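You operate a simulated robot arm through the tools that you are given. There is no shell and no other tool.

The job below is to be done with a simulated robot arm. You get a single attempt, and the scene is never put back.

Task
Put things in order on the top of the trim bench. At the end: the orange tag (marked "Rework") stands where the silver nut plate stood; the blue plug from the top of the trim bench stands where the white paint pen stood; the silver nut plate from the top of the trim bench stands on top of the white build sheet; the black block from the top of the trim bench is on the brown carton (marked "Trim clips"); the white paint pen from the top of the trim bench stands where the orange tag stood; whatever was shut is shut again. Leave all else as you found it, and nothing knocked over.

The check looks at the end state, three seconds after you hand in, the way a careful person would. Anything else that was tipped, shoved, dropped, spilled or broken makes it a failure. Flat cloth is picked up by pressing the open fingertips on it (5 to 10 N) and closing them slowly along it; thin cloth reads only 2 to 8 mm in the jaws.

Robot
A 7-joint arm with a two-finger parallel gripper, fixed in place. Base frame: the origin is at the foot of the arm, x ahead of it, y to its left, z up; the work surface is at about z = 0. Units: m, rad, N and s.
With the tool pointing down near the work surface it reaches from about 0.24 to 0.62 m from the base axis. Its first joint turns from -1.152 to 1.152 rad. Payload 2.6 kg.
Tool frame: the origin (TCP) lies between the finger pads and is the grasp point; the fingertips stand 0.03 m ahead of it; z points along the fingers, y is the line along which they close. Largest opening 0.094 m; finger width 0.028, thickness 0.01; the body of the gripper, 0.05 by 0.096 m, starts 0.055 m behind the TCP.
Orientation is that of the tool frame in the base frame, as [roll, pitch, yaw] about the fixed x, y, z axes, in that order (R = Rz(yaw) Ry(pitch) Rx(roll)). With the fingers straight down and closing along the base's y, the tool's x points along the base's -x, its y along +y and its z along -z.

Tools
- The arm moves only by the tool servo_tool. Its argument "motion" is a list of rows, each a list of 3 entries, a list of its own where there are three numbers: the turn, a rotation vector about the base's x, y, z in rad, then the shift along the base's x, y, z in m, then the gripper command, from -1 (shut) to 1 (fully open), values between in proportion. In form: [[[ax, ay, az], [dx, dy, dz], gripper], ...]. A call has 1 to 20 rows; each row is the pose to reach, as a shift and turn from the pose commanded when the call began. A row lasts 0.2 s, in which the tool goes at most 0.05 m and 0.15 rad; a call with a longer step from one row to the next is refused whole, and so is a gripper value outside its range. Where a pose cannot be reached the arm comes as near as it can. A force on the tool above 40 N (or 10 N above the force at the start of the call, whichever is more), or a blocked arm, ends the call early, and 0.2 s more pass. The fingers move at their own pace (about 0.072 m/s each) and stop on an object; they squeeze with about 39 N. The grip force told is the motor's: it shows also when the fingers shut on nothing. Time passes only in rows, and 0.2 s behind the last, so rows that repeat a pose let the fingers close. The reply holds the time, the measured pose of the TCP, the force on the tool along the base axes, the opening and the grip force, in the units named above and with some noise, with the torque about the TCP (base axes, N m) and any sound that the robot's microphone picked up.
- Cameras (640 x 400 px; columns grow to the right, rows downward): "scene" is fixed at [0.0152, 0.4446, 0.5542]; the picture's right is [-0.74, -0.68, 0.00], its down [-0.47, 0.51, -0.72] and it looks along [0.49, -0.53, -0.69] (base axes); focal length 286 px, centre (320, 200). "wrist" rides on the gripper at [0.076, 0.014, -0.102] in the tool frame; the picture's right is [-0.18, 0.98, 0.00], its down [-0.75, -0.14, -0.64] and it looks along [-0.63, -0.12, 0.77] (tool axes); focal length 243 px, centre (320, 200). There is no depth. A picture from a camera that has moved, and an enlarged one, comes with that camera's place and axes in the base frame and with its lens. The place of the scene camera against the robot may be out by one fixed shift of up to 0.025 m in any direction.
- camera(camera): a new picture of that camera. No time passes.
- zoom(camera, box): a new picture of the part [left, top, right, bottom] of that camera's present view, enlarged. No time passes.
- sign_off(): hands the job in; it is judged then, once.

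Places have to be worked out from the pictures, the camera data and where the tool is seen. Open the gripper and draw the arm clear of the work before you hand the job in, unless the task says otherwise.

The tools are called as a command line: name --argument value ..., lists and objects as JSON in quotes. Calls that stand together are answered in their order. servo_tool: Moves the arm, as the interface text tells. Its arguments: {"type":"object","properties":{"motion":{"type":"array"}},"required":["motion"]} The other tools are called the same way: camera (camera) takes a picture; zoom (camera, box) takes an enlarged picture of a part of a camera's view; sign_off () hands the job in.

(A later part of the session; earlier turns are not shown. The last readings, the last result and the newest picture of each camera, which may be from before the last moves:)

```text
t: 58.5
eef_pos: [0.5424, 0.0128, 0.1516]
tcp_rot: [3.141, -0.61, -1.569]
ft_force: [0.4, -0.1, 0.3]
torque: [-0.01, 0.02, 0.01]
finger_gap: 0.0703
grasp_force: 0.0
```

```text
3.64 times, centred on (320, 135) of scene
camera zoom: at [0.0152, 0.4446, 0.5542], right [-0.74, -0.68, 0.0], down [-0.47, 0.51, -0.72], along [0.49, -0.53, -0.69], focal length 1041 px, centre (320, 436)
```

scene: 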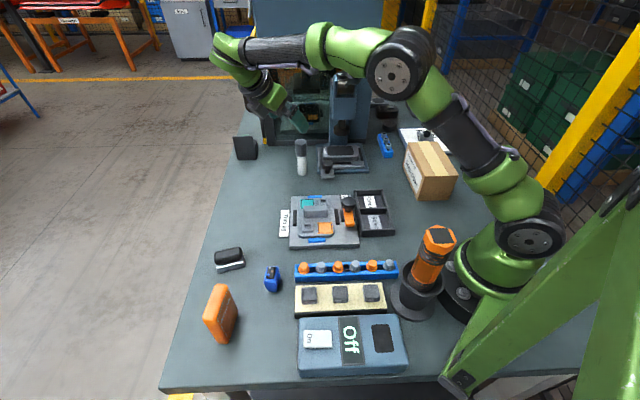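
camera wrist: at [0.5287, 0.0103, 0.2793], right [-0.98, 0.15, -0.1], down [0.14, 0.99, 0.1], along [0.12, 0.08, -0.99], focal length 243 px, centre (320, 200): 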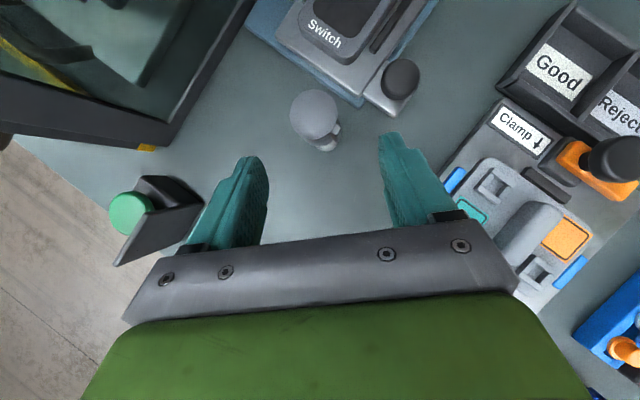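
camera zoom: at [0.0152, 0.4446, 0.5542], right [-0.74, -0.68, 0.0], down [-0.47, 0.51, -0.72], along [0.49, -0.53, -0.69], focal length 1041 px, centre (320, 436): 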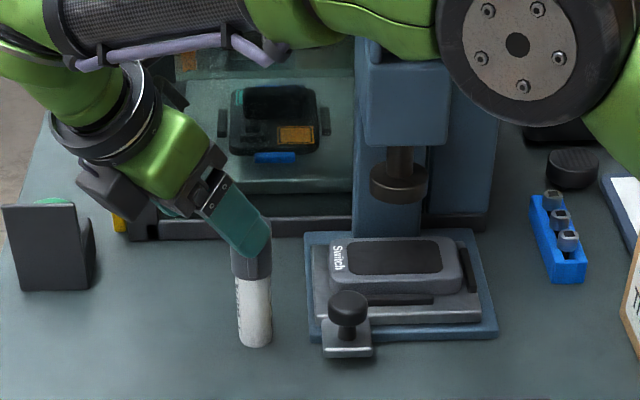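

The pen lies on the approach line within about 1 mm. I slide along the tool axis to the grasp point on the cap.

servo_tool --motion '[[[0, 0, 0], [0, -0.01, -0.0145], 0.5], [[0, 0, 0], [-0.001, -0.021, -0.031], 0.5], [[0, 0, 0], [-0.001, -0.032, -0.047], 0.5], [[0, 0, 0], [-0.001, -0.0435, -0.064], 0.5], [[0, 0, 0], [-0.001, -0.0435, -0.064], 0.5]]'

camera --camera "wrist"

zoom --camera "scene" --box '[240, 80, 400, 190]'

camera --camera "scene"

```text
t: 59.8
eef_pos: [0.5402, -0.0323, 0.0851]
tcp_rot: [-3.141, -0.609, -1.569]
ft_force: [-0.7, -0.3, 0.2]
torque: [-0.02, 0.0, -0.01]
finger_gap: 0.0705
grasp_force: 0.1
```

```text
taken
camera wrist: at [0.5259, -0.0351, 0.2132], right [-0.98, 0.15, -0.11], down [0.14, 0.99, 0.09], along [0.12, 0.08, -0.99], focal length 243 px, centre (320, 200)
```

wrist: 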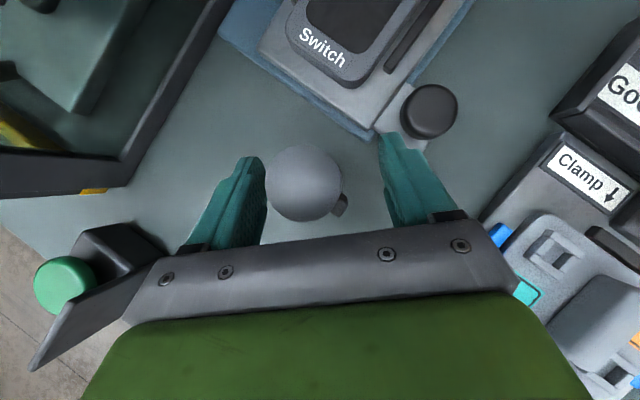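

```text
3.64 times, centred on (320, 135) of scene
camera zoom: at [0.0152, 0.4446, 0.5542], right [-0.74, -0.68, 0.0], down [-0.47, 0.51, -0.72], along [0.49, -0.53, -0.69], focal length 1041 px, centre (320, 436)
```

zoom: 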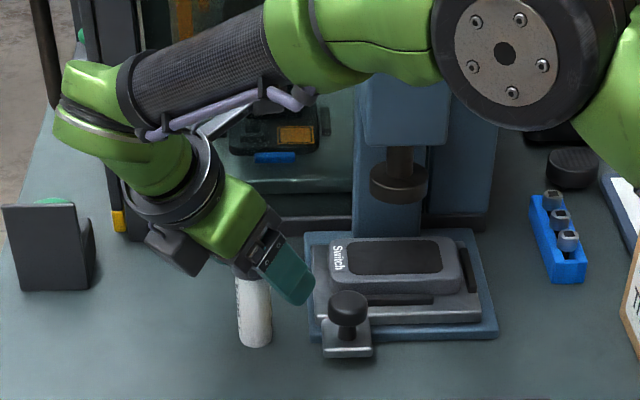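

```text
taken
```

scene: 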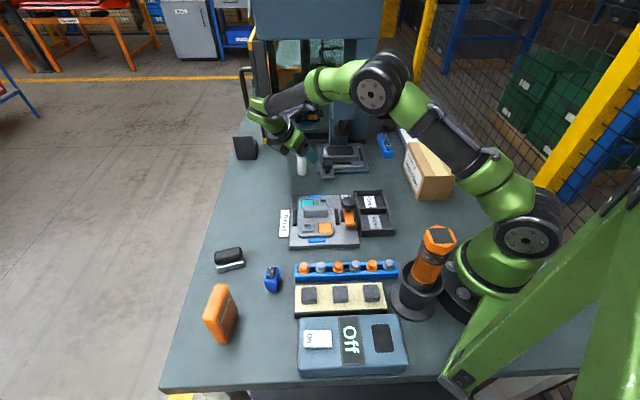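

The cap is between the fingers, about 2 mm off sideways and 3–4 mm ahead. I nudge the tool to centre and then close.

servo_tool --motion '[[[0, 0, 0], [0.0018, -0.0035, 0], 0.5], [[0, 0, 0], [0.0018, -0.0035, 0], 0.5], [[0, 0, 0], [0.0018, -0.0035, 0], -1], [[0, 0, 0], [0.0018, -0.0035, 0], -1], [[0, 0, 0], [0.0018, -0.0035, 0], -1], [[0, 0, 0], [0.0018, -0.0035, 0], -1], [[0, 0, 0], [0.0018, -0.0035, 0], -1]]'

camera --camera "wrist"

zoom --camera "scene" --box '[270, 110, 350, 190]'

```text
t: 61.4
eef_pos: [0.5427, -0.0351, 0.0863]
tcp_rot: [-3.141, -0.607, -1.568]
ft_force: [-0.4, 0.6, 0.1]
torque: [-0.03, -0.01, -0.02]
finger_gap: 0.0335
grasp_force: 38.8
```

```text
taken
camera wrist: at [0.5283, -0.0372, 0.2135], right [-0.98, 0.15, -0.1], down [0.14, 0.99, 0.09], along [0.12, 0.08, -0.99], focal length 243 px, centre (320, 200)
```

wrist: 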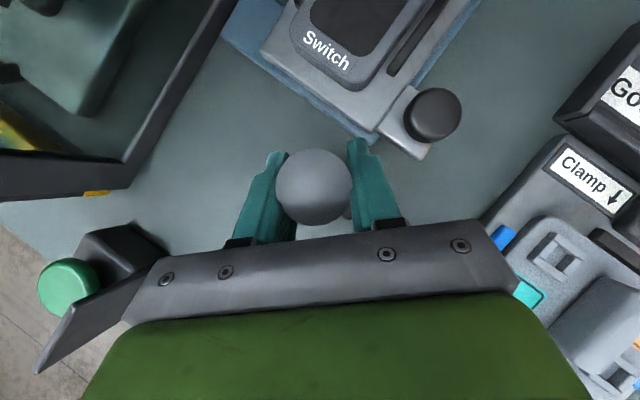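

```text
5.00 times, centred on (310, 150) of scene
camera zoom: at [0.0152, 0.4446, 0.5542], right [-0.74, -0.68, 0.0], down [-0.47, 0.51, -0.72], along [0.49, -0.53, -0.69], focal length 1432 px, centre (370, 450)
```

zoom: 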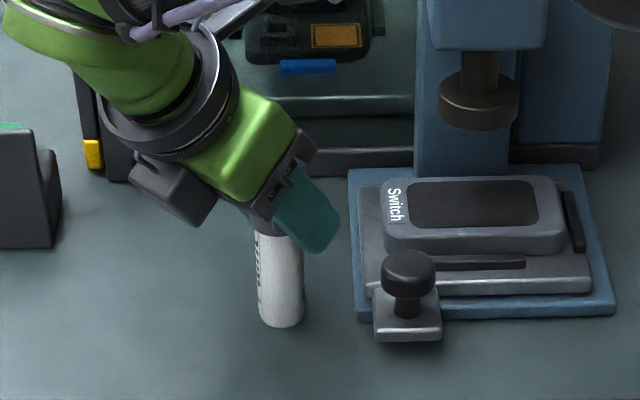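

The pen is gripped (33 mm, 39 N) and upright. I lift it straight up 80 mm, then carry it to the tag's former spot near (0.532, 0.120), staying above it.

servo_tool --motion '[[[0, 0, 0], [0, 0, 0.012], -1], [[0, 0, 0], [0, 0.002, 0.035], -1], [[0, 0, 0], [0, 0.008, 0.06], -1], [[0, 0, 0], [0, 0.02, 0.08], -1], [[0, 0, 0], [-0.002, 0.045, 0.085], -1], [[0, 0, 0], [-0.004, 0.075, 0.085], -1], [[0, 0, 0], [-0.007, 0.105, 0.085], -1], [[0, 0, 0], [-0.01, 0.135, 0.085], -1], [[0, 0, 0], [-0.01, 0.156, 0.085], -1], [[0, 0, 0], [-0.01, 0.156, 0.085], -1]]'

camera --camera "wrist"

camera --camera "scene"

```text
t: 63.5
eef_pos: [0.5344, 0.1233, 0.1719]
tcp_rot: [3.14, -0.607, -1.569]
ft_force: [-0.3, 0.0, -0.7]
torque: [-0.02, 0.01, -0.03]
finger_gap: 0.0335
grasp_force: 38.4
```

```text
taken
camera wrist: at [0.5207, 0.1196, 0.3005], right [-0.98, 0.15, -0.1], down [0.14, 0.99, 0.09], along [0.12, 0.08, -0.99], focal length 243 px, centre (320, 200)
```

wrist: 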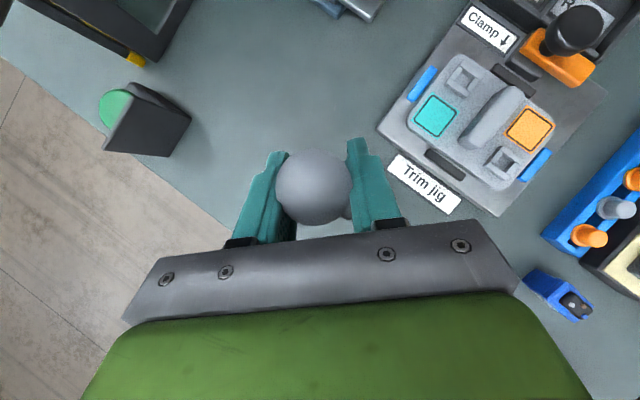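

```text
taken
```

scene: 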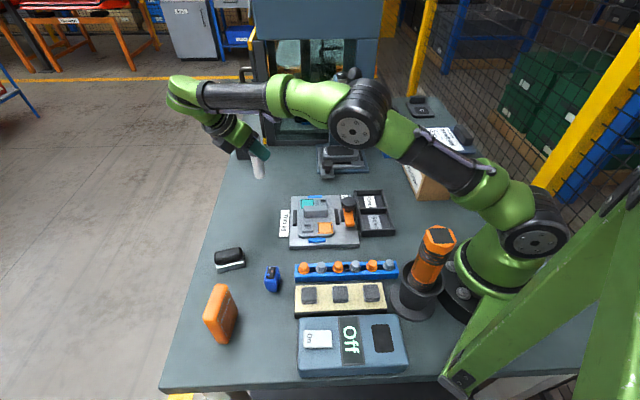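

The pen came along. I zoom to check that it still hangs vertical in the grip.

zoom --camera "scene" --box '[210, 110, 310, 200]'

zoom --camera "wrist" --box '[240, 130, 400, 240]'

```text
4.44 times, centred on (260, 155) of scene
camera zoom: at [0.0152, 0.4446, 0.5542], right [-0.74, -0.68, 0.0], down [-0.47, 0.51, -0.72], along [0.49, -0.53, -0.69], focal length 1272 px, centre (587, 400)
```

zoom: 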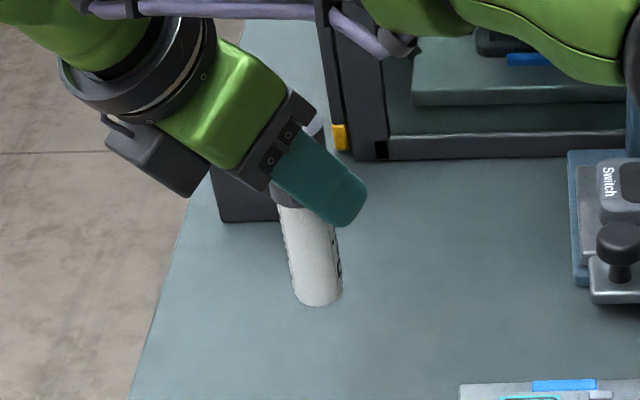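

```text
3.64 times, centred on (320, 185) of wrist
camera zoom: at [0.5207, 0.1196, 0.3005], right [-0.98, 0.15, -0.1], down [0.14, 0.99, 0.09], along [0.12, 0.08, -0.99], focal length 882 px, centre (320, 254)
```

zoom: 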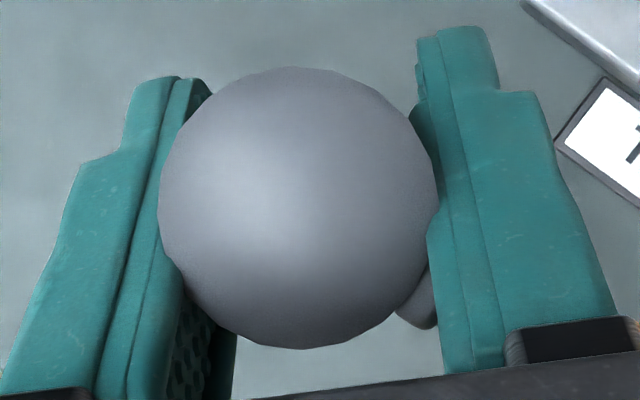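

The pen is vertical. I lower it toward the bench at the tag's former spot.

servo_tool --motion '[[[0, 0, 0], [-0.001, -0.001, -0.02], -1], [[0, 0, 0], [-0.001, -0.001, -0.045], -1], [[0, 0, 0], [-0.001, -0.001, -0.065], -1], [[0, 0, 0], [-0.001, -0.001, -0.077], -1], [[0, 0, 0], [-0.001, -0.001, -0.081], -1], [[0, 0, 0], [-0.001, -0.001, -0.081], -1]]'

servo_tool --motion '[[[0, 0, 0], [0, 0, -0.0015], -1], [[0, 0, 0], [0, 0, -0.0025], -1], [[0, 0, 0], [0, 0, -0.0025], -1]]'

```text
t: 65.0
eef_pos: [0.5325, 0.1221, 0.0907]
tcp_rot: [3.142, -0.609, -1.568]
ft_force: [0.3, -0.3, -0.5]
torque: [-0.01, -0.01, 0.0]
finger_gap: 0.033
grasp_force: 38.8
```

```text
t: 65.8
eef_pos: [0.5329, 0.1228, 0.0885]
tcp_rot: [3.141, -0.609, -1.569]
ft_force: [-0.3, -0.5, -0.7]
torque: [0.0, -0.01, 0.0]
finger_gap: 0.0335
grasp_force: 39.2
```

No contact yet at 0.0885. I continue down in millimetre steps.

servo_tool --motion '[[[0, 0, 0], [0, -0.001, -0.001], -1], [[0, 0, 0], [0, -0.001, -0.0015], -1], [[0, 0, 0], [0, -0.001, -0.0015], -1]]'

servo_tool --motion '[[[0, 0, 0], [0, 0, -0.0007], -1], [[0, 0, 0], [0, 0, -0.0013], -1], [[0, 0, 0], [0, 0, -0.0013], -1]]'

```text
t: 66.5
eef_pos: [0.5323, 0.1219, 0.0877]
tcp_rot: [3.141, -0.61, -1.569]
ft_force: [-0.2, 0.9, -0.4]
torque: [0.02, -0.03, 0.0]
finger_gap: 0.0333
grasp_force: 39.1
```

```text
t: 67.3
eef_pos: [0.5357, 0.121, 0.0868]
tcp_rot: [3.141, -0.609, -1.569]
ft_force: [0.9, -0.2, -1.2]
torque: [0.03, -0.01, 0.01]
finger_gap: 0.0333
grasp_force: 38.7
```

servo_tool --motion '[[[0, 0, 0], [0, 0, -0.0007], -1], [[0, 0, 0], [0, 0, -0.0012], -1], [[0, 0, 0], [0, 0, -0.0012], -1]]'

zoom --camera "scene" --box '[220, 130, 310, 220]'

```text
t: 68.2
eef_pos: [0.5336, 0.1224, 0.0853]
tcp_rot: [-3.141, -0.61, -1.569]
ft_force: [-0.3, -0.8, -0.5]
torque: [0.05, 0.01, -0.01]
finger_gap: 0.0334
grasp_force: 39.2
```

```text
4.44 times, centred on (265, 175) of scene
camera zoom: at [0.0152, 0.4446, 0.5542], right [-0.74, -0.68, 0.0], down [-0.47, 0.51, -0.72], along [0.49, -0.53, -0.69], focal length 1272 px, centre (564, 311)
```

zoom: 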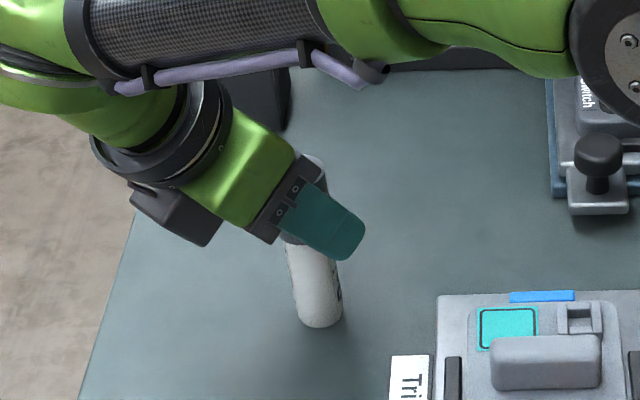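

The pen bottom is within a millimetre or so of the bench, with no contact force yet. I step down a little more.

servo_tool --motion '[[[0, 0, 0], [0, 0, -0.0007], -1], [[0, 0, 0], [0, 0, -0.0012], -1], [[0, 0, 0], [0, 0, -0.0012], -1]]'

```text
t: 69.0
eef_pos: [0.5327, 0.1212, 0.0859]
tcp_rot: [-3.137, -0.608, -1.571]
ft_force: [0.9, 2.6, 10.4]
torque: [0.18, 0.01, -0.03]
finger_gap: 0.0334
grasp_force: 39.0
```

Contact at 10 N: the pen stands on the bench. I ease up slightly and open.

servo_tool --motion '[[[0, 0, 0], [0, 0, 0.001], -1], [[0, 0, 0], [0, 0, 0.001], -0.2], [[0, 0, 0], [0, 0, 0.001], 0.1], [[0, 0, 0], [0, 0, 0.001], 0.5], [[0, 0, 0], [0, 0, 0.001], 0.5]]'

camera --camera "wrist"

zoom --camera "scene" --box '[220, 130, 310, 220]'

```text
t: 70.2
eef_pos: [0.5327, 0.1223, 0.0839]
tcp_rot: [-3.14, -0.609, -1.569]
ft_force: [-0.4, 0.0, 0.3]
torque: [-0.01, 0.01, -0.02]
finger_gap: 0.0704
grasp_force: 0.0
```

```text
taken
camera wrist: at [0.5189, 0.119, 0.2125], right [-0.98, 0.15, -0.1], down [0.14, 0.99, 0.1], along [0.12, 0.08, -0.99], focal length 243 px, centre (320, 200)
```

wrist: 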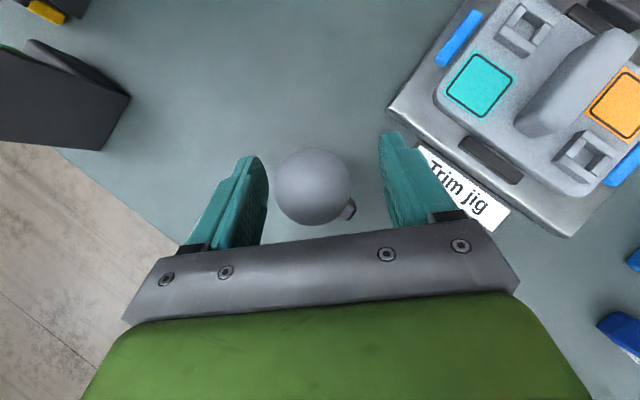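

```text
4.44 times, centred on (265, 175) of scene
camera zoom: at [0.0152, 0.4446, 0.5542], right [-0.74, -0.68, 0.0], down [-0.47, 0.51, -0.72], along [0.49, -0.53, -0.69], focal length 1272 px, centre (564, 311)
```

zoom: 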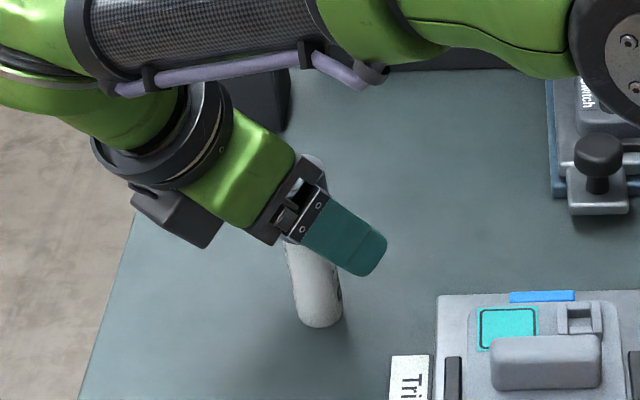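

The pen stands free between the open fingers. I withdraw back along the leaning tool axis and check.

servo_tool --motion '[[[0, 0, 0], [0, 0.008, 0.0115], 0.5], [[0, 0, 0], [0, 0.02, 0.029], 0.5], [[0, 0, 0], [0, 0.035, 0.05], 0.5], [[0, 0, 0], [0, 0.052, 0.075], 0.5], [[0, 0, 0], [0, 0.068, 0.1], 0.7], [[0, 0, 0], [0, 0.075, 0.14], 1], [[0, 0, 0], [0, 0.08, 0.17], 1], [[0, 0, 0], [0, 0.08, 0.17], 1]]'

camera --camera "wrist"

camera --camera "scene"

```text
t: 72.0
eef_pos: [0.52, 0.1879, 0.2121]
tcp_rot: [-3.137, -0.607, -1.567]
ft_force: [-0.1, -0.1, -0.5]
torque: [0.0, -0.01, -0.01]
finger_gap: 0.0941
grasp_force: 0.1
out of reach, approached as far as the arm can: row 5, 6, 7, 8
```

```text
taken
camera wrist: at [0.5063, 0.1845, 0.34], right [-0.98, 0.15, -0.11], down [0.14, 0.99, 0.1], along [0.12, 0.08, -0.99], focal length 243 px, centre (320, 200)
```

wrist: 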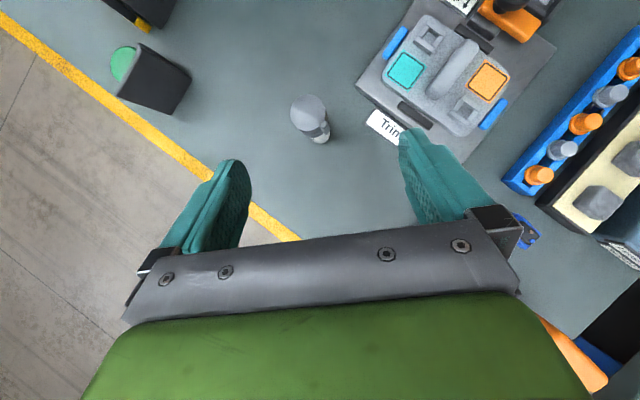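

```text
taken
```

scene: 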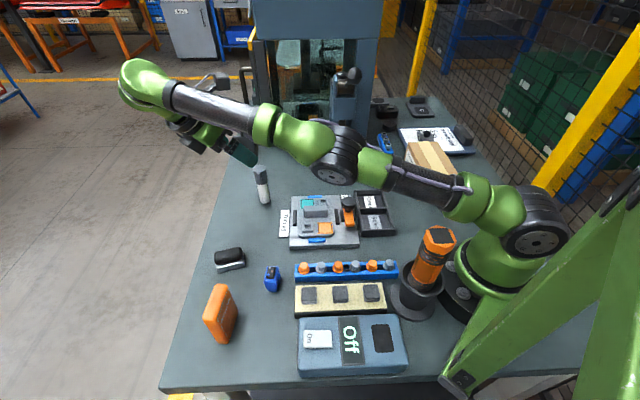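

The pen stands at the tag's former spot. Next I look straight down at the plug, keeping the lean. The last commanded pose was partly out of reach, so I move back inward first and verify.

servo_tool --motion '[[[0, 0, 0], [-0.02, 0.005, 0], 1], [[0, 0, 0], [-0.045, 0.015, 0], 1], [[0, 0, 0], [-0.075, 0.03, 0], 1], [[0, 0, 0], [-0.105, 0.045, 0], 1], [[0, 0, 0], [-0.135, 0.06, 0], 1], [[0, 0, 0], [-0.165, 0.075, -0.01], 1], [[0, 0, 0], [-0.19, 0.085, -0.02], 1], [[0, 0, 0], [-0.21, 0.09, -0.02], 1], [[0, 0, 0], [-0.21, 0.09, -0.02], 1]]'

camera --camera "wrist"

camera --camera "scene"

```text
t: 74.0
eef_pos: [0.3119, 0.2773, 0.1913]
tcp_rot: [-3.141, -0.608, -1.569]
ft_force: [0.6, -0.8, -0.1]
torque: [0.02, 0.03, -0.01]
finger_gap: 0.0938
grasp_force: 0.1
out of reach, approached as far as the arm can: row 1
```

```text
taken
camera wrist: at [0.2967, 0.274, 0.3203], right [-0.98, 0.15, -0.1], down [0.14, 0.99, 0.1], along [0.12, 0.08, -0.99], focal length 243 px, centre (320, 200)
```

wrist: 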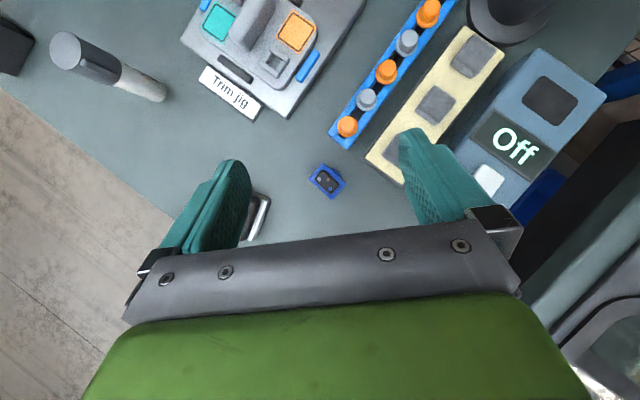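

```text
taken
```

scene: 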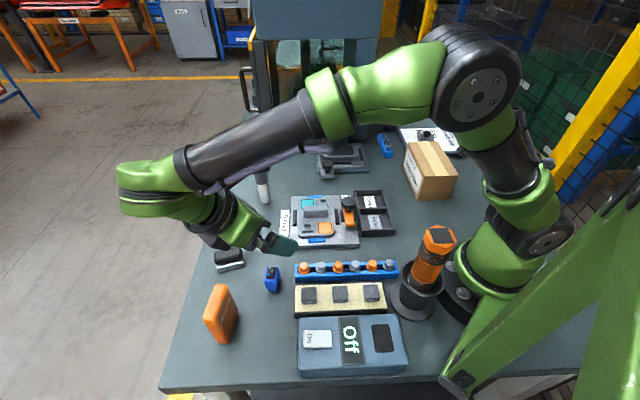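

The camera now looks straight down on the plug. I zoom for its shape, size and orientation.

zoom --camera "wrist" --box '[290, 150, 370, 210]'

zoom --camera "scene" --box '[250, 255, 300, 300]'

zoom --camera "wrist" --box '[30, 20, 190, 120]'

```text
6.67 times, centred on (330, 180) of wrist
camera zoom: at [0.2967, 0.274, 0.3203], right [-0.98, 0.15, -0.1], down [0.14, 0.99, 0.1], along [0.12, 0.08, -0.99], focal length 1618 px, centre (253, 333)
```

zoom: 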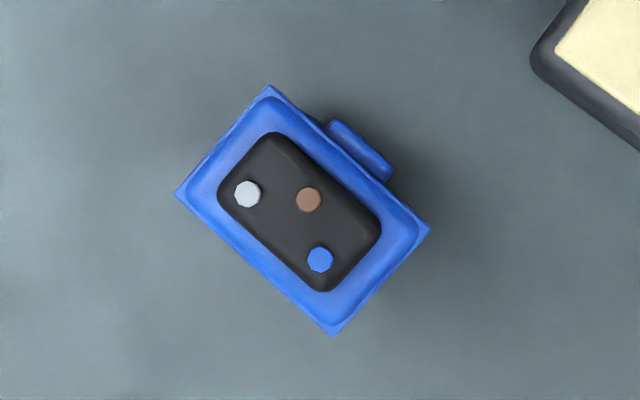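

```text
8.89 times, centred on (275, 278) of scene
camera zoom: at [0.0152, 0.4446, 0.5542], right [-0.74, -0.68, 0.0], down [-0.47, 0.51, -0.72], along [0.49, -0.53, -0.69], focal length 2545 px, centre (720, -489)
```

zoom: 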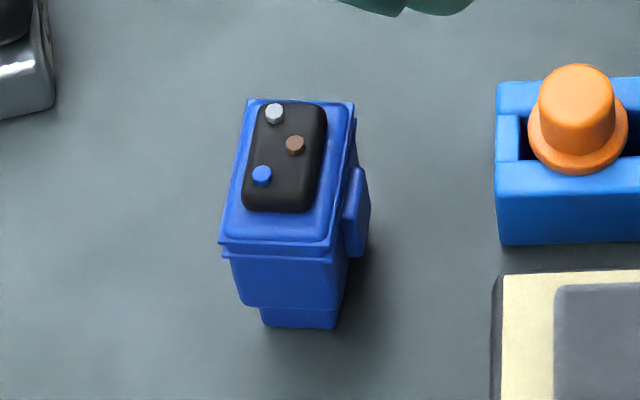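

```text
4.00 times, centred on (110, 70) of wrist
camera zoom: at [0.2967, 0.274, 0.3203], right [-0.98, 0.15, -0.1], down [0.14, 0.99, 0.1], along [0.12, 0.08, -0.99], focal length 970 px, centre (1160, 720)
```

zoom: 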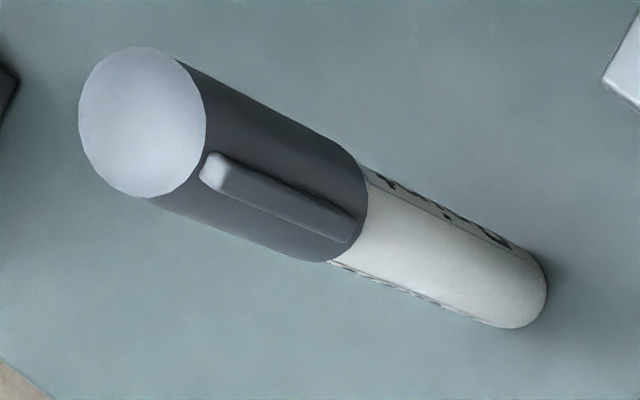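

The plug is about 0.036 x 0.023 m and 0.045 m tall, centred near (0.3176, 0.277), with its long axis along 130° and a tab on the robot side. I grip across the long axis with the hand leaning toward 40°. That needs a -50° turn about vertical to a hover point back along the new tool axis.

servo_tool --motion '[[[0, 0, -0.14], [0.012, 0.009, 0], 1], [[0, 0, -0.28], [0.024, 0.018, -0.005], 1], [[0, 0, -0.42], [0.036, 0.028, -0.01], 1], [[0, 0, -0.56], [0.048, 0.037, -0.015], 1], [[0, 0, -0.7], [0.06, 0.046, -0.02], 0.6], [[0, 0, -0.82], [0.068, 0.052, -0.025], 0.35], [[0, 0, -0.873], [0.0713, 0.0548, -0.03], 0.35], [[0, 0, -0.873], [0.0713, 0.0548, -0.03], 0.35]]'

camera --camera "wrist"

zoom --camera "wrist" --box '[270, 60, 370, 130]'

camera --camera "scene"

```text
t: 75.8
eef_pos: [0.3605, 0.3208, 0.1589]
tcp_rot: [-3.141, -0.608, -2.444]
ft_force: [0.1, 0.4, -0.3]
torque: [-0.01, 0.02, 0.0]
finger_gap: 0.0636
grasp_force: 0.1
out of reach, approached as far as the arm can: row 5, 6, 7, 8
```

```text
taken
camera wrist: at [0.3477, 0.3303, 0.2867], right [-0.52, 0.85, -0.1], down [0.85, 0.52, 0.1], along [0.14, -0.04, -0.99], focal length 243 px, centre (320, 200)
```

wrist: 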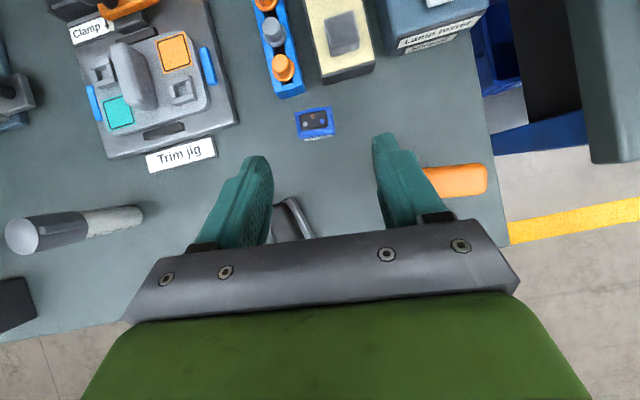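

```text
5.71 times, centred on (320, 95) of wrist
camera zoom: at [0.3477, 0.3303, 0.2867], right [-0.52, 0.85, -0.1], down [0.85, 0.52, 0.1], along [0.14, -0.04, -0.99], focal length 1386 px, centre (320, 800)
```

zoom: 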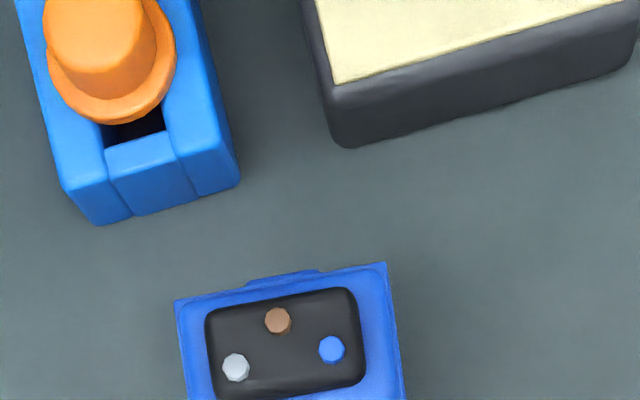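

```text
taken
```

scene: 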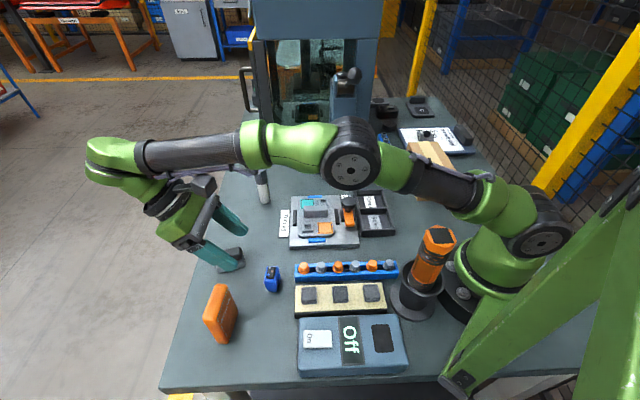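

The plug sits at (0.3175, 0.276) and is squared with the fingers. I move to the pre-grasp point on the leaning axis.

servo_tool --motion '[[[0, 0, 0], [-0.002, -0.005, -0.02], 0.35], [[0, 0, 0], [-0.005, -0.012, -0.04], 0.35], [[0, 0, 0], [-0.0073, -0.0168, -0.0559], 0.35], [[0, 0, 0], [-0.0073, -0.0168, -0.0559], 0.35]]'

camera --camera "wrist"

zoom --camera "scene" --box '[180, 180, 320, 320]'

```text
t: 76.8
eef_pos: [0.3518, 0.3052, 0.1025]
tcp_rot: [3.139, -0.608, -2.442]
ft_force: [-0.3, 0.4, -0.2]
torque: [0.03, 0.0, -0.02]
finger_gap: 0.0636
grasp_force: 0.0
```

```text
taken
camera wrist: at [0.3396, 0.3142, 0.2308], right [-0.52, 0.85, -0.1], down [0.85, 0.53, 0.1], along [0.14, -0.04, -0.99], focal length 243 px, centre (320, 200)
```

wrist: 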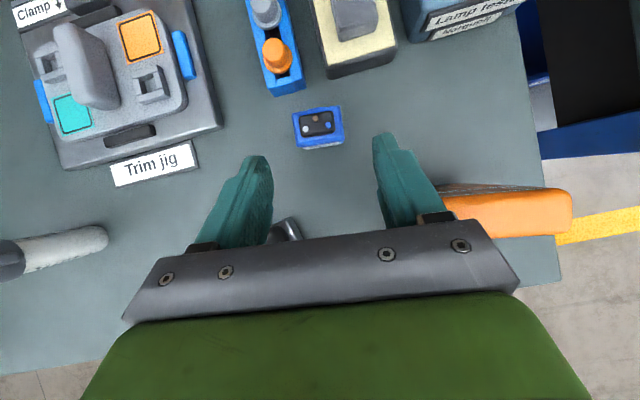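

```text
2.86 times, centred on (250, 250) of scene
camera zoom: at [0.0152, 0.4446, 0.5542], right [-0.74, -0.68, 0.0], down [-0.47, 0.51, -0.72], along [0.49, -0.53, -0.69], focal length 818 px, centre (520, 57)
```

zoom: 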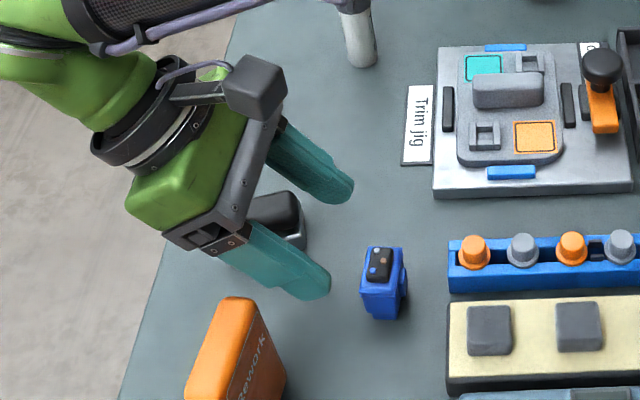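

With this lean the palm would pass only about 5 mm from the standing tag, which is too tight. I rise and turn the lean by -90°, so the hand leans over the low trim jig and the fingers close across the plug's short side.

servo_tool --motion '[[[0, 0, 0], [0.005, 0.004, 0.03], 0.35], [[0, 0, 0], [0.01, 0.004, 0.06], 0.35], [[0, 0, -0.14], [0.01, -0.004, 0.075], 0.35], [[0, 0, -0.28], [0.01, -0.012, 0.075], 0.35], [[0, 0, -0.42], [0.01, -0.02, 0.075], 0.35], [[0, 0, -0.56], [0.01, -0.03, 0.075], 0.35], [[0, 0, -0.7], [0.01, -0.04, 0.075], 0.35], [[0, 0, -0.84], [0.01, -0.05, 0.075], 0.35], [[0, 0, -0.98], [0.01, -0.06, 0.075], 0.35], [[0, 0, -1.12], [0.01, -0.068, 0.075], 0.35], [[0, 0, -1.26], [0.01, -0.075, 0.075], 0.35], [[0, 0, -1.4], [0.01, -0.0816, 0.07], 0.35], [[0, 0, -1.52], [0.0097, -0.0816, 0.06], 0.35], [[0, 0, -1.571], [0.0097, -0.0816, 0.05], 0.35], [[0, 0, -1.571], [0.0097, -0.0816, 0.05], 0.35]]'

camera --camera "wrist"

camera --camera "scene"

```text
t: 80.0
eef_pos: [0.3618, 0.2216, 0.1562]
tcp_rot: [-3.14, -0.609, 2.266]
ft_force: [-0.7, -0.4, -0.5]
torque: [0.01, 0.01, -0.01]
finger_gap: 0.0638
grasp_force: 0.0
```

```text
taken
camera wrist: at [0.3694, 0.2342, 0.2833], right [0.85, 0.52, -0.11], down [0.52, -0.85, 0.09], along [-0.04, -0.14, -0.99], focal length 243 px, centre (320, 200)
```

wrist: 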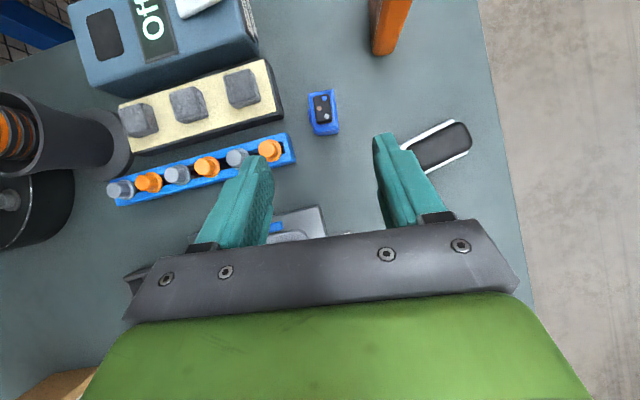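

```text
taken
```

scene: 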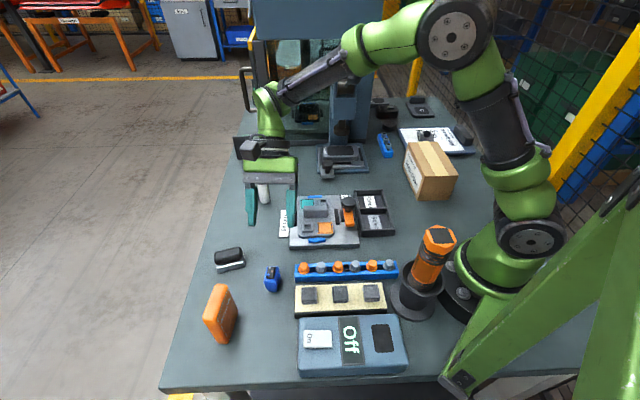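

The hand now leans over the jig side and the plug is visible ahead of the fingers. I zoom on the plug, and also on the silver/black piece which is seen well from here.

zoom --camera "wrist" --box '[280, 70, 370, 150]'

zoom --camera "wrist" --box '[390, 100, 490, 190]'

```text
5.00 times, centred on (325, 110) of wrist
camera zoom: at [0.3694, 0.2342, 0.2833], right [0.85, 0.52, -0.11], down [0.52, -0.85, 0.09], along [-0.04, -0.14, -0.99], focal length 1213 px, centre (295, 650)
```

zoom: 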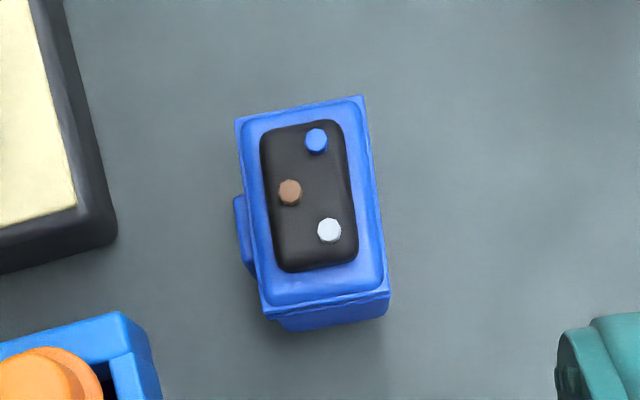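

```text
4.44 times, centred on (440, 145) of wrist
camera zoom: at [0.3694, 0.2342, 0.2833], right [0.85, 0.52, -0.11], down [0.52, -0.85, 0.09], along [-0.04, -0.14, -0.99], focal length 1078 px, centre (-213, 444)
```

zoom: 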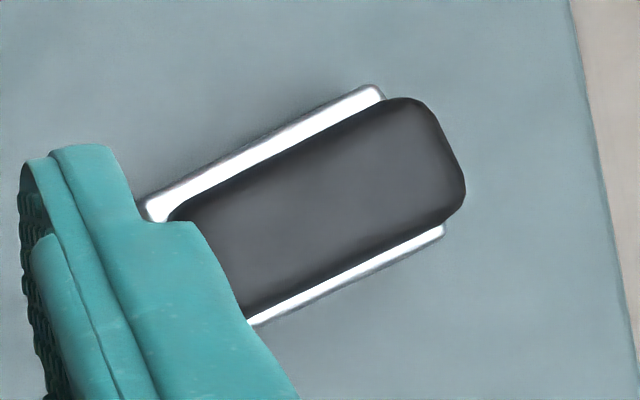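

The plug centre is (0.318, 0.276), aligned within half a degree. The tray end is close on one side, so I narrow the opening to about 48 mm and move to a pre-grasp point 70 mm back on the axis.

servo_tool --motion '[[[0, 0, 0], [-0.006, 0.008, -0.02], 0.02], [[0, 0, 0], [-0.012, 0.016, -0.04], 0.02], [[0, 0, 0], [-0.0175, 0.0236, -0.0608], 0.02], [[0, 0, 0], [-0.0175, 0.0236, -0.0608], 0.02]]'

camera --camera "wrist"

zoom --camera "wrist" --box '[250, 80, 400, 200]'

zoom --camera "scene" --box '[200, 150, 360, 310]'

```text
t: 81.0
eef_pos: [0.3439, 0.245, 0.095]
tcp_rot: [3.141, -0.611, 2.27]
ft_force: [0.4, -0.1, -0.6]
torque: [0.03, 0.01, -0.03]
finger_gap: 0.0482
grasp_force: 0.1
```

```text
taken
camera wrist: at [0.352, 0.2594, 0.2228], right [0.85, 0.52, -0.1], down [0.53, -0.85, 0.09], along [-0.04, -0.14, -0.99], focal length 243 px, centre (320, 200)
```

wrist: 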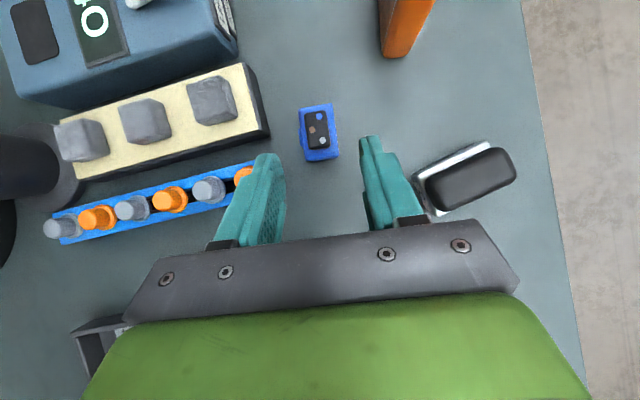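

```text
3.33 times, centred on (325, 140) of wrist
camera zoom: at [0.352, 0.2594, 0.2228], right [0.85, 0.52, -0.1], down [0.53, -0.85, 0.09], along [-0.04, -0.14, -0.99], focal length 809 px, centre (303, 400)
```

zoom: 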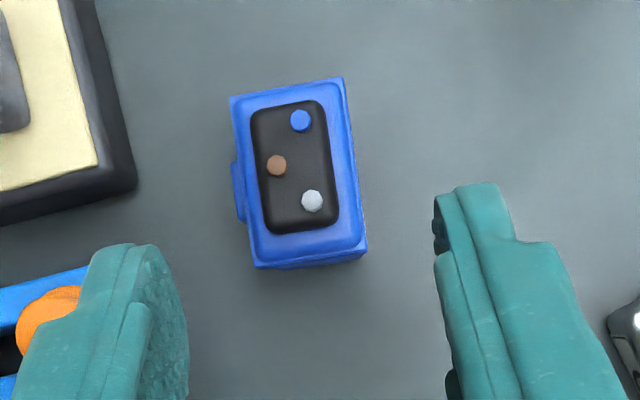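

```text
2.50 times, centred on (280, 230) of scene
camera zoom: at [0.0152, 0.4446, 0.5542], right [-0.74, -0.68, 0.0], down [-0.47, 0.51, -0.72], along [0.49, -0.53, -0.69], focal length 716 px, centre (420, 125)
```

zoom: 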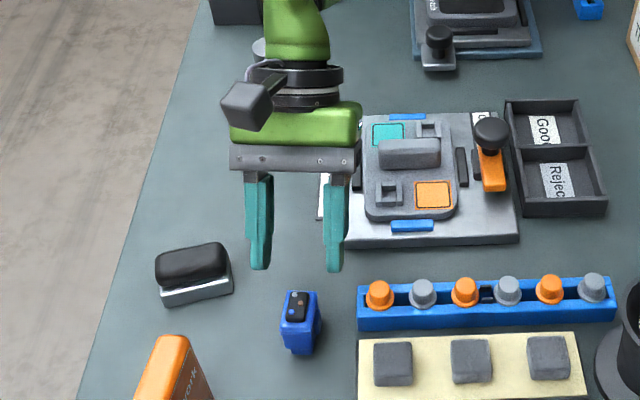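

The plug lies on the approach line. I slide in along the tool axis to the grasp point.

servo_tool --motion '[[[0, 0, 0], [-0.006, 0.0075, -0.0145], 0.02], [[0, 0, 0], [-0.0125, 0.015, -0.029], 0.02], [[0, 0, 0], [-0.019, 0.0225, -0.0435], 0.02], [[0, 0, 0], [-0.0251, 0.0297, -0.0577], 0.02], [[0, 0, 0], [-0.0251, 0.0297, -0.0577], 0.02]]'

camera --camera "wrist"

zoom --camera "wrist" --box '[230, 100, 410, 240]'

zoom --camera "scene" --box '[200, 200, 340, 310]'

```text
t: 82.2
eef_pos: [0.3169, 0.2754, 0.0352]
tcp_rot: [3.14, -0.609, 2.271]
ft_force: [0.5, -0.4, -0.3]
torque: [0.0, -0.01, -0.01]
finger_gap: 0.0479
grasp_force: 0.1
```

```text
taken
camera wrist: at [0.3258, 0.2882, 0.1635], right [0.85, 0.52, -0.11], down [0.53, -0.85, 0.09], along [-0.04, -0.14, -0.99], focal length 243 px, centre (320, 200)
```

wrist: 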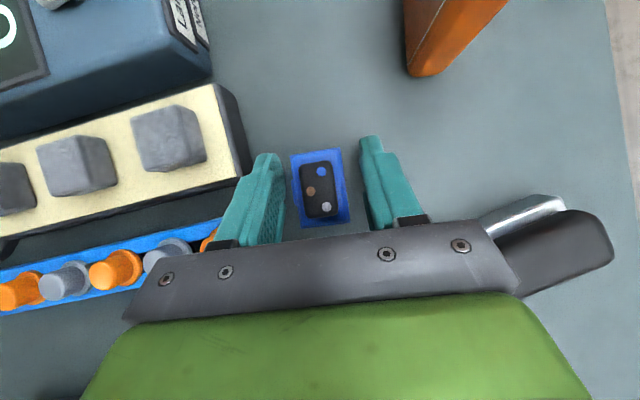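

```text
2.86 times, centred on (320, 170) of wrist
camera zoom: at [0.3258, 0.2882, 0.1635], right [0.85, 0.52, -0.11], down [0.53, -0.85, 0.09], along [-0.04, -0.14, -0.99], focal length 693 px, centre (320, 286)
```

zoom: 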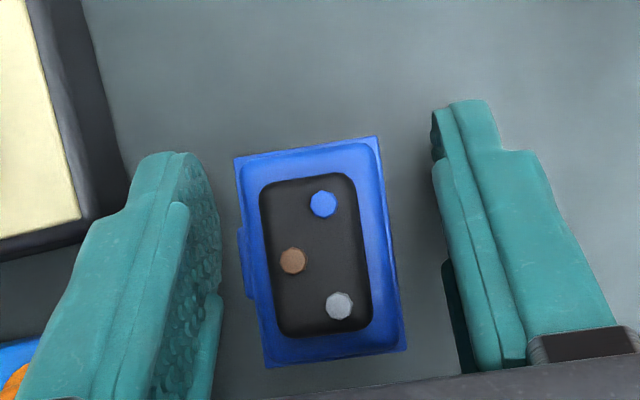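

```text
3.64 times, centred on (270, 255) of scene
camera zoom: at [0.0152, 0.4446, 0.5542], right [-0.74, -0.68, 0.0], down [-0.47, 0.51, -0.72], along [0.49, -0.53, -0.69], focal length 1041 px, centre (502, 0)
```

zoom: 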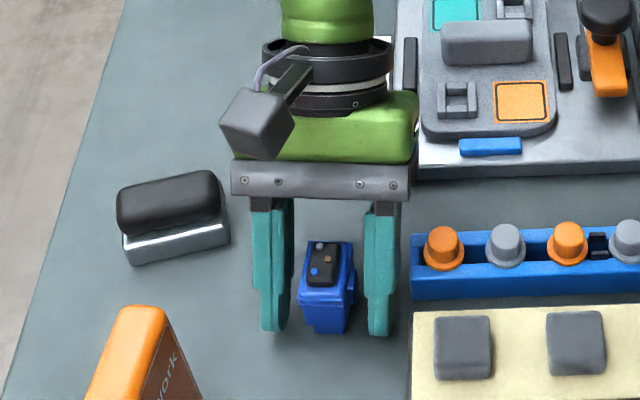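

The plug stands centred between the fingers, with the tray clear. I close on it.

servo_tool --motion '[[[0, 0, 0], [0, 0, 0], -0.3], [[0, 0, 0], [0, 0, 0], -1], [[0, 0, 0], [0, 0, 0], -1], [[0, 0, 0], [0, 0, 0], -1], [[0, 0, 0], [0, 0, 0], -1]]'

zoom --camera "wrist" --box '[230, 100, 410, 240]'

zoom --camera "scene" --box '[200, 200, 340, 310]'

```text
t: 83.3
eef_pos: [0.3181, 0.2754, 0.0371]
tcp_rot: [3.141, -0.607, 2.269]
ft_force: [0.0, 0.6, 1.4]
torque: [0.0, -0.02, 0.0]
finger_gap: 0.0272
grasp_force: 38.7
```

```text
2.86 times, centred on (320, 170) of wrist
camera zoom: at [0.326, 0.288, 0.1638], right [0.85, 0.52, -0.1], down [0.53, -0.85, 0.09], along [-0.04, -0.14, -0.99], focal length 693 px, centre (320, 286)
```

zoom: 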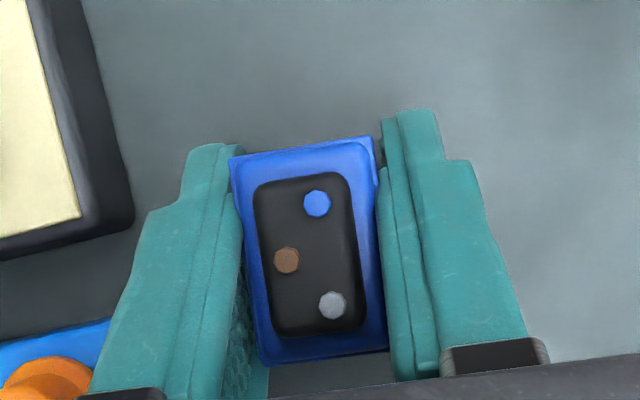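

```text
3.64 times, centred on (270, 255) of scene
camera zoom: at [0.0152, 0.4446, 0.5542], right [-0.74, -0.68, 0.0], down [-0.47, 0.51, -0.72], along [0.49, -0.53, -0.69], focal length 1041 px, centre (502, 0)
```

zoom: 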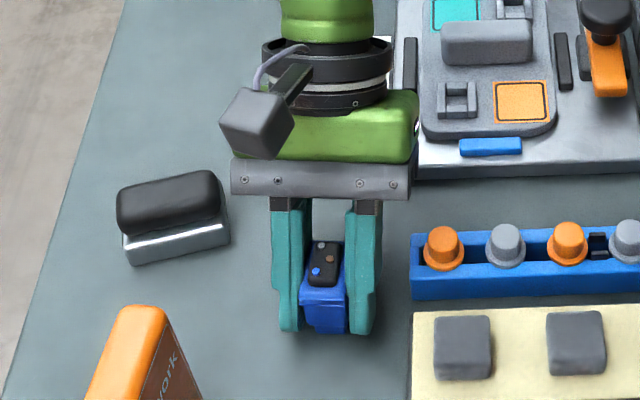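

The plug is gripped (27 mm, 39 N). I lift it, then swing the lean from the jig side round to the +y side while carrying at z of about 0.2, well above everything.

servo_tool --motion '[[[0, 0, 0], [0, 0, 0.015], -1], [[0, 0, 0], [0.002, -0.002, 0.055], -1], [[0, 0, 0], [0.004, -0.005, 0.1], -1], [[0, 0, 0], [0.006, -0.01, 0.14], -1], [[0, 0, 0.148], [0.01, -0.015, 0.165], -1], [[0, 0, 0.296], [0.015, -0.02, 0.165], -1], [[0, 0, 0.444], [0.02, -0.025, 0.165], -1], [[0, 0, 0.592], [0.025, -0.03, 0.165], -1], [[0, 0, 0.74], [0.03, -0.035, 0.165], -1], [[0, 0, 0.888], [0.035, -0.04, 0.165], -1], [[0, 0, 1.036], [0.04, -0.045, 0.165], -1], [[0, 0, 1.184], [0.045, -0.05, 0.165], -1], [[0, 0, 1.332], [0.05, -0.055, 0.165], -1], [[0, 0, 1.48], [0.053, -0.06, 0.165], -1], [[0, 0, 1.628], [0.056, -0.065, 0.165], -1], [[0, 0, 1.776], [0.06, -0.07, 0.165], -1], [[0, 0, 1.924], [0.062, -0.075, 0.165], -1], [[0, 0, 2.072], [0.062, -0.08, 0.165], -1], [[0, 0, 2.22], [0.062, -0.085, 0.165], -1], [[0, 0, 2.368], [0.062, -0.085, 0.165], -1]]'

camera --camera "wrist"

camera --camera "scene"

```text
t: 87.5
eef_pos: [0.3815, 0.1899, 0.2013]
tcp_rot: [3.14, -0.61, -1.642]
ft_force: [-0.4, -0.1, 0.0]
torque: [-0.02, 0.01, 0.0]
finger_gap: 0.0272
grasp_force: 38.6
```

```text
taken
camera wrist: at [0.3667, 0.1881, 0.3296], right [-0.97, 0.22, -0.1], down [0.21, 0.97, 0.09], along [0.12, 0.07, -0.99], focal length 243 px, centre (320, 200)
```

wrist: 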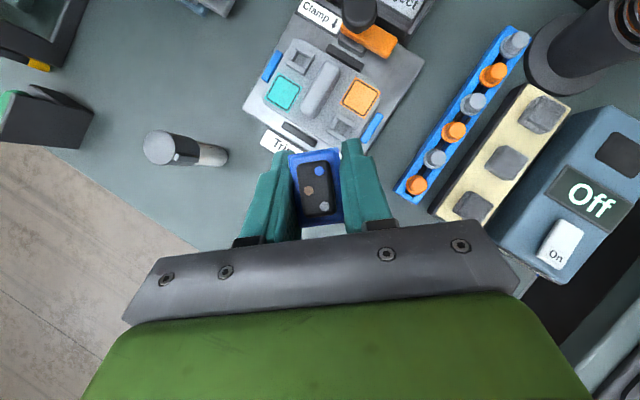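

```text
taken
```

scene: 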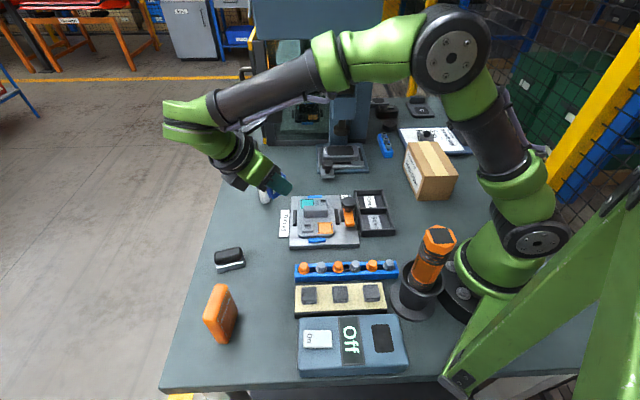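

The plug is held upright and the lean is now toward +y. I turn a bit further (lean toward about 117°, away from the pen) and move to a hover point on the axis above the pen's old spot.

servo_tool --motion '[[[0, 0, 0.11], [0.015, -0.02, 0], -1], [[0, 0, 0.24], [0.035, -0.045, 0], -1], [[0, 0, 0.37], [0.06, -0.075, 0], -1], [[0, 0, 0.48], [0.085, -0.105, 0], -1], [[0, 0, 0.55], [0.11, -0.135, 0], -1], [[0, 0, 0.55], [0.1295, -0.159, -0.01], -1], [[0, 0, 0.55], [0.1295, -0.159, -0.04], -1], [[0, 0, 0.55], [0.1295, -0.159, -0.06], -1], [[0, 0, 0.55], [0.1295, -0.159, -0.06], -1]]'

camera --camera "wrist"

camera --camera "scene"

zoom --camera "scene" --box '[220, 70, 380, 210]'

```text
t: 89.5
eef_pos: [0.5108, 0.0317, 0.1414]
tcp_rot: [3.14, -0.61, -1.094]
ft_force: [-0.4, -0.3, -0.5]
torque: [-0.01, 0.01, 0.03]
finger_gap: 0.0271
grasp_force: 38.9
```

```text
taken
camera wrist: at [0.5001, 0.0227, 0.269], right [-0.94, -0.32, -0.1], down [-0.33, 0.94, 0.1], along [0.07, 0.12, -0.99], focal length 243 px, centre (320, 200)
```

wrist: 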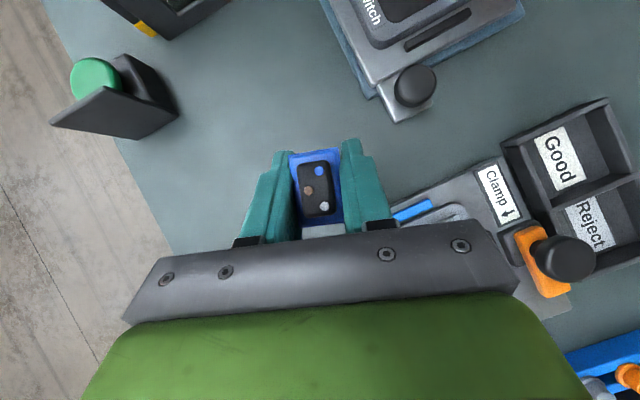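

```text
taken
```

scene: 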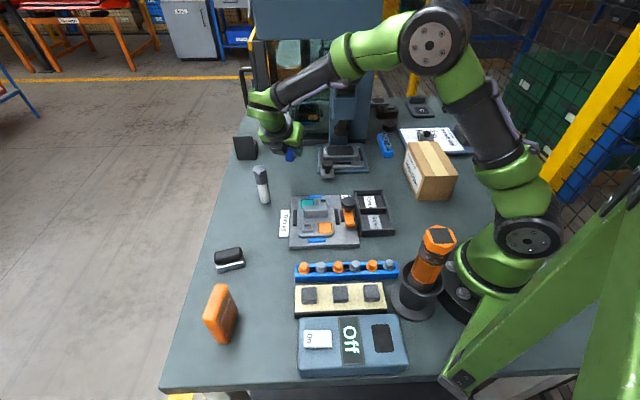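

```text
2.86 times, centred on (300, 140) of scene
camera zoom: at [0.0152, 0.4446, 0.5542], right [-0.74, -0.68, 0.0], down [-0.47, 0.51, -0.72], along [0.49, -0.53, -0.69], focal length 818 px, centre (377, 371)
```

zoom: 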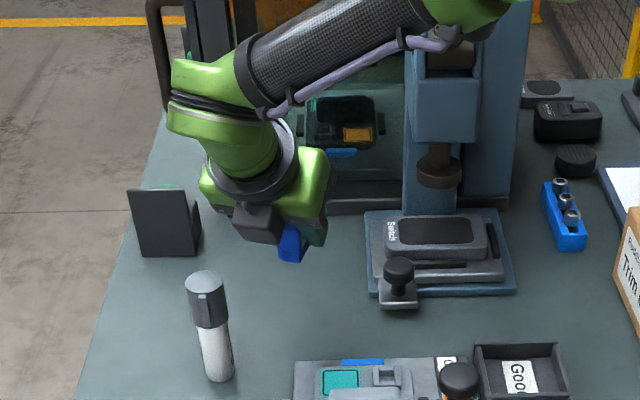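

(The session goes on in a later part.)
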